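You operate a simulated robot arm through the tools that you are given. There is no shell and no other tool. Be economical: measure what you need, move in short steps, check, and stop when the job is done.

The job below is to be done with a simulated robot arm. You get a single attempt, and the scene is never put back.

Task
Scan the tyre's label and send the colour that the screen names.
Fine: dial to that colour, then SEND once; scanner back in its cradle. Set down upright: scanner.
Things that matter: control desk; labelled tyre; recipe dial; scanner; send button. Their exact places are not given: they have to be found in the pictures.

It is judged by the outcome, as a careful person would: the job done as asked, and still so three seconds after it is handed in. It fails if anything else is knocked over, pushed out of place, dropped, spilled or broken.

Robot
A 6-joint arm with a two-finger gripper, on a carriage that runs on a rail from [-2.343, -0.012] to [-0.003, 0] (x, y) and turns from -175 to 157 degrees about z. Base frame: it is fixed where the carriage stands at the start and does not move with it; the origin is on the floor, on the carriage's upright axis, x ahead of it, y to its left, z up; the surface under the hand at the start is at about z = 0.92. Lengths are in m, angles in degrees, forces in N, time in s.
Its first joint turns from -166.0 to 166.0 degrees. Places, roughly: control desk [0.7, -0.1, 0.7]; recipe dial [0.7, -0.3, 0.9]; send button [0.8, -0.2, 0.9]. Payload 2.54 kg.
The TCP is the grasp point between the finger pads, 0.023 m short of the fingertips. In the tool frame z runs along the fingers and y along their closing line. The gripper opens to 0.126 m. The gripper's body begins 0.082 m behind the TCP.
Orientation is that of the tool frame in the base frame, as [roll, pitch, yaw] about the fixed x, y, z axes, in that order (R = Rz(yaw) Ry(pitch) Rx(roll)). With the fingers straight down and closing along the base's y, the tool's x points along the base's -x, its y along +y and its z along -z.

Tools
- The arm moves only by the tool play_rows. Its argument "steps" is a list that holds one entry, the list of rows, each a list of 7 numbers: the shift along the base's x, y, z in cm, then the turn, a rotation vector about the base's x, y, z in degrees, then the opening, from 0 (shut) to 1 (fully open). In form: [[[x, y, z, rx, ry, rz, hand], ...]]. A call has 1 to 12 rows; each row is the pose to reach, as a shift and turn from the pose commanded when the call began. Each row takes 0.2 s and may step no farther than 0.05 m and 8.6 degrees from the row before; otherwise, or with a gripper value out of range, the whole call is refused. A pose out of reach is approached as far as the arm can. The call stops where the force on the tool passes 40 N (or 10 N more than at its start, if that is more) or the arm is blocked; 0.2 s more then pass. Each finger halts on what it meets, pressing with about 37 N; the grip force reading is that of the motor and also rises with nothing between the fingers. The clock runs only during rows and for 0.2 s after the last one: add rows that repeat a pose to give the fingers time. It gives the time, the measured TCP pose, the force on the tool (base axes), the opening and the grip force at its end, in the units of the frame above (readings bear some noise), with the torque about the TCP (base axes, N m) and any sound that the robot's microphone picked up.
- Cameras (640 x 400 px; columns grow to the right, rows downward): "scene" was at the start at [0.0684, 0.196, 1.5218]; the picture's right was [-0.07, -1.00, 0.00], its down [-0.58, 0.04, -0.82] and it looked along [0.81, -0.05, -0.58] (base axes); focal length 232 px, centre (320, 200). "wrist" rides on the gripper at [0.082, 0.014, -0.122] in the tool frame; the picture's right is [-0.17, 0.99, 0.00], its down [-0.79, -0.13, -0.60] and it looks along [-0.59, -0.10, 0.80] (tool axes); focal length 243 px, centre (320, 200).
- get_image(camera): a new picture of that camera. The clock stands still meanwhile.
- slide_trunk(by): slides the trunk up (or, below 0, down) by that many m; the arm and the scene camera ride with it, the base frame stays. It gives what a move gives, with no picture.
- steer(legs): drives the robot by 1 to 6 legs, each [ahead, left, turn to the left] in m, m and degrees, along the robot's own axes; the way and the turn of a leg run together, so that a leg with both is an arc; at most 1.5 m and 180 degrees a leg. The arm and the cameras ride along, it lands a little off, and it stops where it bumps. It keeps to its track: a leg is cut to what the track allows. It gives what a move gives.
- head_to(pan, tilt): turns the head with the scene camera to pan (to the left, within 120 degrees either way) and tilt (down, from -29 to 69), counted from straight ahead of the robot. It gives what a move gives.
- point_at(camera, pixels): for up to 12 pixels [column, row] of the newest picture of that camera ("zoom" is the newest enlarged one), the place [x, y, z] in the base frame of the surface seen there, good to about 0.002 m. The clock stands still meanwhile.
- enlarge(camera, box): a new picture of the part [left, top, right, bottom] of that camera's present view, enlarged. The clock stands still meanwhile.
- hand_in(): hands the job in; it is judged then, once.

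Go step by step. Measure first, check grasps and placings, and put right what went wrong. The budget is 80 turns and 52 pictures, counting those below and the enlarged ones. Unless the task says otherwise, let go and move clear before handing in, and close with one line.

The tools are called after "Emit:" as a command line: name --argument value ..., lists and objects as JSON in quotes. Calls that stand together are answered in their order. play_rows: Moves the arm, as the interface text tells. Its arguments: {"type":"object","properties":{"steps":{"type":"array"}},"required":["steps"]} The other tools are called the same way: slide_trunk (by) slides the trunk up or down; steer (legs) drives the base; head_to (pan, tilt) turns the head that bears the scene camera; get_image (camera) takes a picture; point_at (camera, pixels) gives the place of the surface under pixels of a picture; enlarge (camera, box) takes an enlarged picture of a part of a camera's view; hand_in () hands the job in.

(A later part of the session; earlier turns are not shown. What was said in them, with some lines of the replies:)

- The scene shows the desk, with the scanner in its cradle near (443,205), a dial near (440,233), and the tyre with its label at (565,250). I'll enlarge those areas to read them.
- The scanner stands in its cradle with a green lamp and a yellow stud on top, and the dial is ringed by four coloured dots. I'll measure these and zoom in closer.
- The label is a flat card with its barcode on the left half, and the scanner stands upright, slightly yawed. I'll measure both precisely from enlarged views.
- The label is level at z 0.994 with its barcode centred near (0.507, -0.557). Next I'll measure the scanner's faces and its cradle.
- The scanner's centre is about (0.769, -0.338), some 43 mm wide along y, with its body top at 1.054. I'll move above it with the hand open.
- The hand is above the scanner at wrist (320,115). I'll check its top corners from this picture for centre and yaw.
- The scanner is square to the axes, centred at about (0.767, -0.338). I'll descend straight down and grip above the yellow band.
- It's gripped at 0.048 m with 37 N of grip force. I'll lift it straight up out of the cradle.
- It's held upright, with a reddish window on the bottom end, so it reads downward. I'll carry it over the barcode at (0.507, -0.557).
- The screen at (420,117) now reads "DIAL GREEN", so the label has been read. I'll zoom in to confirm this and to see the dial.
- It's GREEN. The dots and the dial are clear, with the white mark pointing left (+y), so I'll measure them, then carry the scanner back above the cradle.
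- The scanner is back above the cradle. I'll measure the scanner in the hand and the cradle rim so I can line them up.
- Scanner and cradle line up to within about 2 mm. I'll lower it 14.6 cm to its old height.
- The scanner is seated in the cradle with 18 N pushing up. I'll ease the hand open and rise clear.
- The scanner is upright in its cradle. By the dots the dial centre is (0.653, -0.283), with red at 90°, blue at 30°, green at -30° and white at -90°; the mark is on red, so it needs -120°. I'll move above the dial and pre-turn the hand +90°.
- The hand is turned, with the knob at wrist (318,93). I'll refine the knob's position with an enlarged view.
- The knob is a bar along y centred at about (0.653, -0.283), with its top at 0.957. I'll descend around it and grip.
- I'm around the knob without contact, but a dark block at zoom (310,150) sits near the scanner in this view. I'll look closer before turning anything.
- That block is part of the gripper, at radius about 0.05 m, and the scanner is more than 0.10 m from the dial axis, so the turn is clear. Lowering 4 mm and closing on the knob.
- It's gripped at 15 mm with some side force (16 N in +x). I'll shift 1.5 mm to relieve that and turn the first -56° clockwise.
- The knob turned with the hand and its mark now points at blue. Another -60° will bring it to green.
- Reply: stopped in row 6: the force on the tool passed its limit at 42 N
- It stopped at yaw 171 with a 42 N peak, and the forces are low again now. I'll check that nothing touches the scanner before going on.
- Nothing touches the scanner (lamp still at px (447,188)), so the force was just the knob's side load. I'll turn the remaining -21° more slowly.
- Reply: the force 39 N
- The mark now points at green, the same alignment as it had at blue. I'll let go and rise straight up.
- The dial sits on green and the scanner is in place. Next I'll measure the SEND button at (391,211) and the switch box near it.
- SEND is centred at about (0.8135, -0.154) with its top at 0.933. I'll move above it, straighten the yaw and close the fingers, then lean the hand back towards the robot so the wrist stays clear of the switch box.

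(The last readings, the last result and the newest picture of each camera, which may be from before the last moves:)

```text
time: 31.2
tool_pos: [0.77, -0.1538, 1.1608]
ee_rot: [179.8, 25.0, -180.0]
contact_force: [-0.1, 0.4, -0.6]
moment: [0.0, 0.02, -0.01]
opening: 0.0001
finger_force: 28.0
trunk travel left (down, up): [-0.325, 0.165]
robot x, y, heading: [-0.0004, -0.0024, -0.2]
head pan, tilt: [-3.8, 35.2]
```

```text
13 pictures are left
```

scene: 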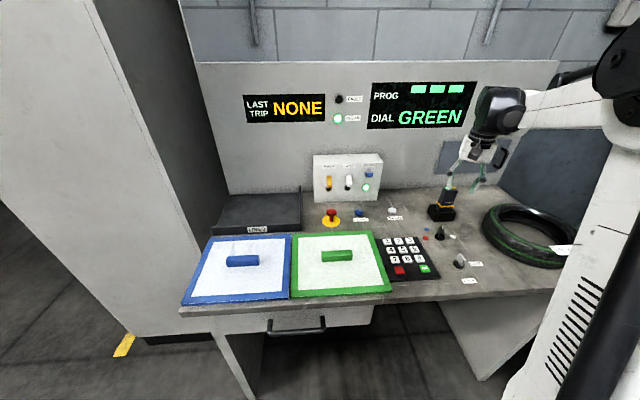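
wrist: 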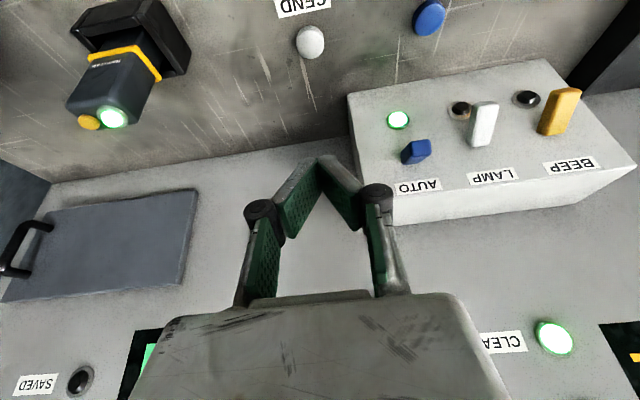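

The hand is tilted with the fingers closed, and SEND is below at wrist (310,40). I'll descend to about 1.5 cm above it.

Emit:
play_rows --steps '[[[2, 0, -4, 0, 0, 0, 0], [4.2, 0, -8, 0, 0, 0, 0], [4.2, 0, -12, 0, 0, 0, 0], [4.2, 0, -16, 0, 0, 0, 0], [4.2, 0, -18.6, 0, 0, 0, 0], [4.2, 0, -18.6, 0, 0, 0, 0]]]'

Emit:
enlarge --camera "scene" --box '[340, 140, 450, 230]'

Emit:
enlarge --camera "wrist" --box '[200, 60, 440, 230]'

```text
time: 32.6
tool_pos: [0.8153, -0.1527, 0.9748]
ee_rot: [179.9, 24.9, -179.9]
contact_force: [-0.8, -0.5, -0.2]
moment: [-0.03, 0.03, 0.0]
opening: 0.0
finger_force: 28.9
trunk travel left (down, up): [-0.325, 0.165]
robot x, y, heading: [0.0036, -0.0004, -0.1]
head pan, tilt: [-3.8, 35.2]
```

```text
4.44 times, centred on (395, 185) of scene
```

zoom: 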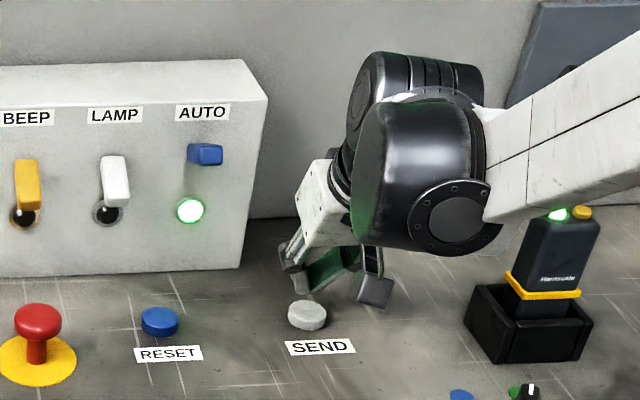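

```text
2.35 times, centred on (320, 145) of wrist
```

zoom: 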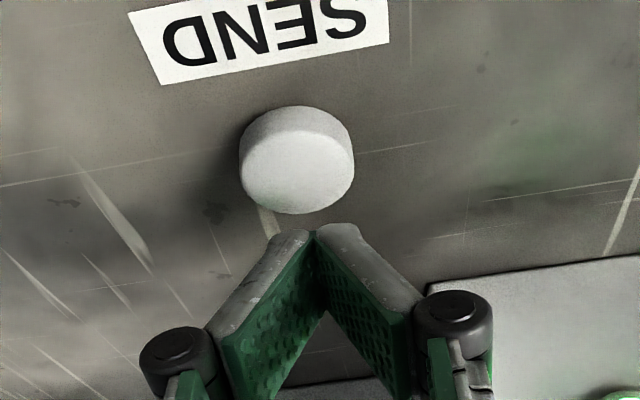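

The fingertip is right over SEND, but the forearm passes near the scanner lamp in this view. I'll measure how much clearance there is.

Emit:
enlarge --camera "scene" --box '[400, 150, 510, 230]'

Emit:
point_at --camera "zoom" --pixels '[[240, 160], [280, 150], [320, 135], [350, 120], [400, 90], [292, 160], [310, 155], [230, 130], [330, 100], [200, 190]]'

```text
5.00 times, centred on (455, 190) of scene
```

zoom: 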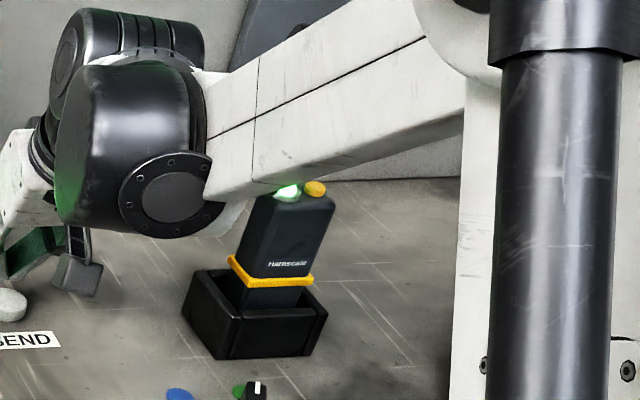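

```text
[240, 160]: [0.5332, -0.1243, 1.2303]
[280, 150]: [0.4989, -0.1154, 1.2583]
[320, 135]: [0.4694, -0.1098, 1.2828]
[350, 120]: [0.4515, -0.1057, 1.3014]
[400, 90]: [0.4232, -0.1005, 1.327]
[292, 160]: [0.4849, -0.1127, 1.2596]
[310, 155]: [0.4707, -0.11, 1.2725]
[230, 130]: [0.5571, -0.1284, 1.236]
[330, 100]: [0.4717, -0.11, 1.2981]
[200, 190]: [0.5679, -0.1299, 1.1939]
```

The forearm is at (0.5, -0.12, 1.25), well away from the scanner. I'll press SEND once and rise.

Emit:
play_rows --steps '[[[-0.2, 0, -1, 0, 0, 0, 0], [-0.2, 0, -1.6, 0, 0, 0, 0], [-0.2, 0, -2, 0, 0, 0, 0], [-0.2, 0, -2.3, 0, 0, 0, 0]]]'

Emit:
enlarge --camera "scene" --box '[340, 75, 520, 225]'

```text
time: 33.6
tool_pos: [0.8121, -0.155, 0.9524]
ee_rot: [180.0, 24.9, -179.9]
contact_force: [0.2, -0.5, 3.6]
moment: [0.0, -0.01, 0.01]
opening: 0.006
finger_force: 28.3
trunk travel left (down, up): [-0.325, 0.165]
robot x, y, heading: [0.0012, -0.0002, -0.1]
head pan, tilt: [-3.8, 35.2]
heard: click
```

```text
2.67 times, centred on (430, 150) of scene
```

zoom: 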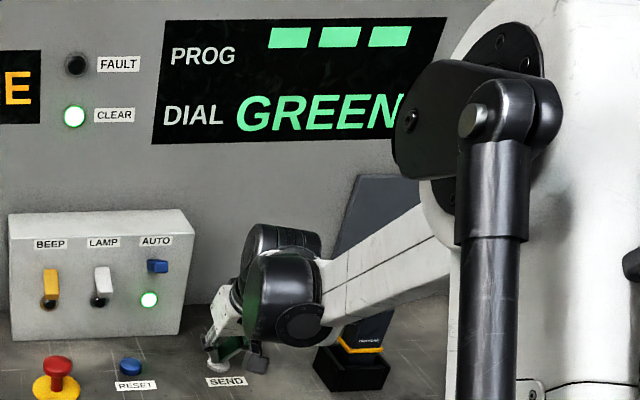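

A click was heard, so SEND went in. I'll rise straight up and draw back so the SENT lamp can be seen.

Emit:
play_rows --steps '[[[0, 0, 3, 0, 0, 0, 0], [0, 0, 7, 0, 0, 0, 0], [0, 0, 11, 0, 0, 0, 0], [0, 0, 15, 0, 0, 0, 0], [-4, 0, 18, 0, 0, 0, 0], [-8, 0, 20, 0, 0, 0, 0], [-12, 0, 22, 0, 0, 0, 0.3], [-16, 0, 24, 0, 0, 0, 0.5], [-20, 0, 26, 0, 0, 0, 0.5], [-20, 0, 26, 0, 0, 0, 0.5]]]'

Emit:
get_image --camera "scene"

Emit:
get_image --camera "wrist"

```text
time: 35.8
tool_pos: [0.6133, -0.1532, 1.2089]
ee_rot: [180.0, 24.8, 179.9]
contact_force: [-0.9, 0.5, 0.5]
moment: [-0.02, -0.01, -0.02]
opening: 0.063
finger_force: 0.0
trunk travel left (down, up): [-0.325, 0.165]
robot x, y, heading: [-0.0016, -0.001, -0.3]
head pan, tilt: [-3.8, 35.2]
```

```text
8 pictures are left
```

scene: 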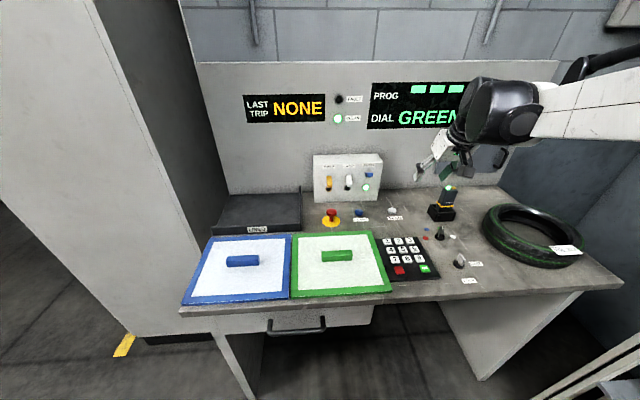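

```text
7 pictures are left
```

wrist: 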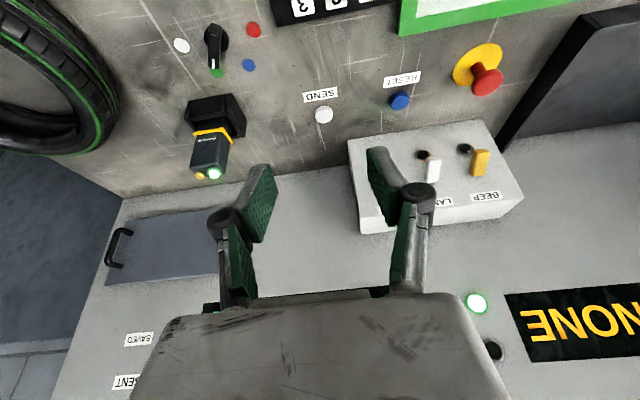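

The arm still hides the SENT lamp at scene (489,94), so I'll draw the hand further left and back.

Emit:
play_rows --steps '[[[-3, 3, 1, 0, 0, 0, 0.5], [-6, 6, 2, 0, 0, 0, 0.5], [-9, 9, 3, 0, 0, 0, 0.5], [-11, 13, 4, 0, 0, 0, 0.5], [-12, 17, 5, 0, 0, 0, 0.5], [-13, 21, 6, 0, 0, 0, 0.5], [-13, 25, 6, 0, 0, 0, 0.5], [-13, 29, 6, 0, 0, 0, 0.5], [-13, 33, 6, 0, 0, 0, 0.5], [-13, 33, 6, 0, 0, 0, 0.5]]]'

Emit:
get_image --camera "scene"

```text
time: 38.0
tool_pos: [0.4822, 0.1771, 1.2751]
ee_rot: [179.9, 24.9, 179.9]
contact_force: [0.3, 0.3, 0.3]
moment: [-0.01, -0.02, -0.01]
opening: 0.0629
finger_force: 0.1
trunk travel left (down, up): [-0.325, 0.165]
robot x, y, heading: [-0.0026, 0.0009, 0.1]
head pan, tilt: [-3.8, 35.2]
```

```text
6 pictures are left
```

scene: 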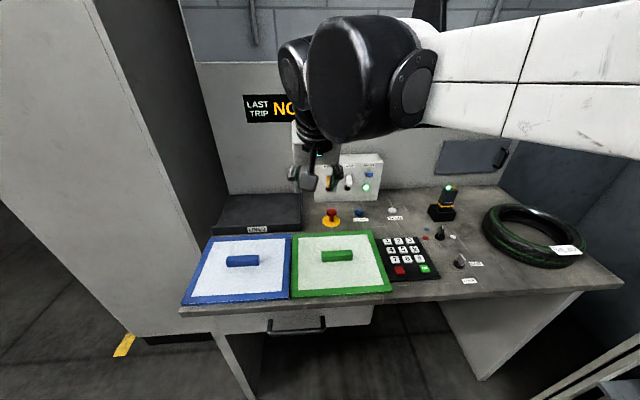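

The forearm now blocks the screen. With the hand at the right, near (0.5, -0.55), the lamps were visible, so I'll go there and stay high.

Emit:
play_rows --steps '[[[0, -4.8, 0, 0, 0, 0, 0.5], [0, -9.6, 0, 0, 0, 0, 0.5], [0, -14.4, 0, 0, 0, 0, 0.5], [0, -19.2, 0, 0, 0, 0, 0.5], [0, -24, 0, 0, 0, 0, 0.5], [0, -28.8, 0, 0, 0, 0, 0.5], [0, -33.6, 0, 0, 0, 0, 0.5], [0, -38.4, 0, 0, 0, 0, 0.5], [0, -43.2, 0, 0, 0, 0, 0.5], [0, -48, 0, 0, 0, 0, 0.5], [0, -52.8, 0, 0, 0, 0, 0.5], [0, -57.6, 0, 0, 0, 0, 0.5]]]'

Emit:
play_rows --steps '[[[0, -4.8, 0, 0, 0, 0, 0.5], [0, -9.6, 0, 0, 0, 0, 0.5], [0, -14.4, 0, 0, 0, 0, 0.5], [0, -14.4, 0, 0, 0, 0, 0.5]]]'

Emit:
get_image --camera "scene"

```text
time: 40.6
tool_pos: [0.4798, -0.3984, 1.2717]
ee_rot: [179.9, 25.0, 180.0]
contact_force: [-0.3, 0.2, 0.6]
moment: [-0.04, -0.02, -0.04]
opening: 0.0631
finger_force: 0.0
trunk travel left (down, up): [-0.325, 0.165]
robot x, y, heading: [-0.003, 0.0026, -0.3]
head pan, tilt: [-3.8, 35.2]
```

```text
time: 41.6
tool_pos: [0.4817, -0.5456, 1.2692]
ee_rot: [179.9, 24.9, -180.0]
contact_force: [0.2, 0.0, -0.1]
moment: [0.01, 0.0, 0.0]
opening: 0.0628
finger_force: 0.1
trunk travel left (down, up): [-0.325, 0.165]
robot x, y, heading: [0.0005, -0.0004, -0.0]
head pan, tilt: [-3.8, 35.2]
```

```text
5 pictures are left
```

scene: 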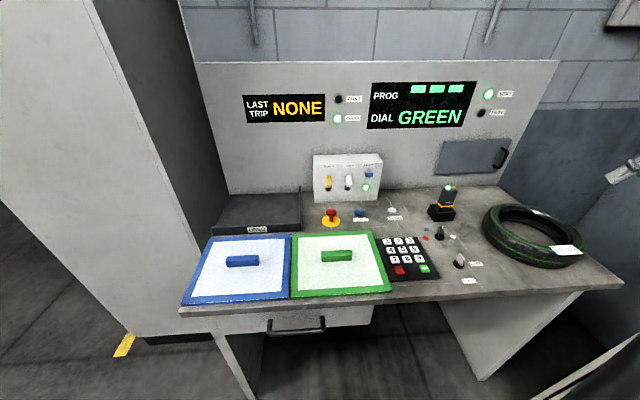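

SENT at (489,94) is lit green. One last zoom on the scanner, dial and tyre before handing in.

Emit:
enlarge --camera "scene" --box '[415, 175, 595, 285]'

```text
3.56 times, centred on (505, 230) of scene
```

zoom: 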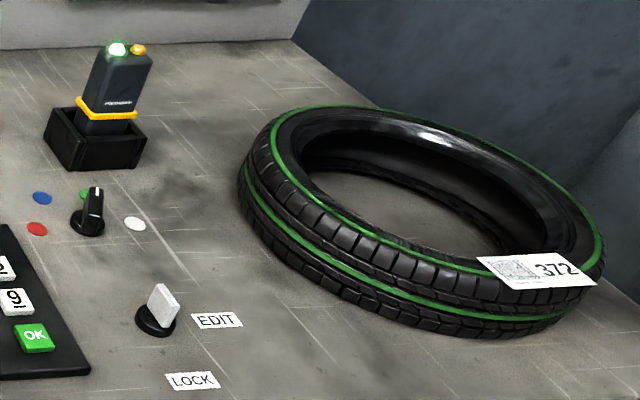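

The scanner is upright in its cradle, the dial is on green, the tyre hasn't moved, SENT is lit and the hand is clear. I'm handing in.

Emit:
hand_in

```text
The job is handed in.
```

The tyre's label was scanned and the screen named GREEN; I set the dial to green, pressed SEND once (SENT lamp lit), and the scanner is back upright in its cradle.
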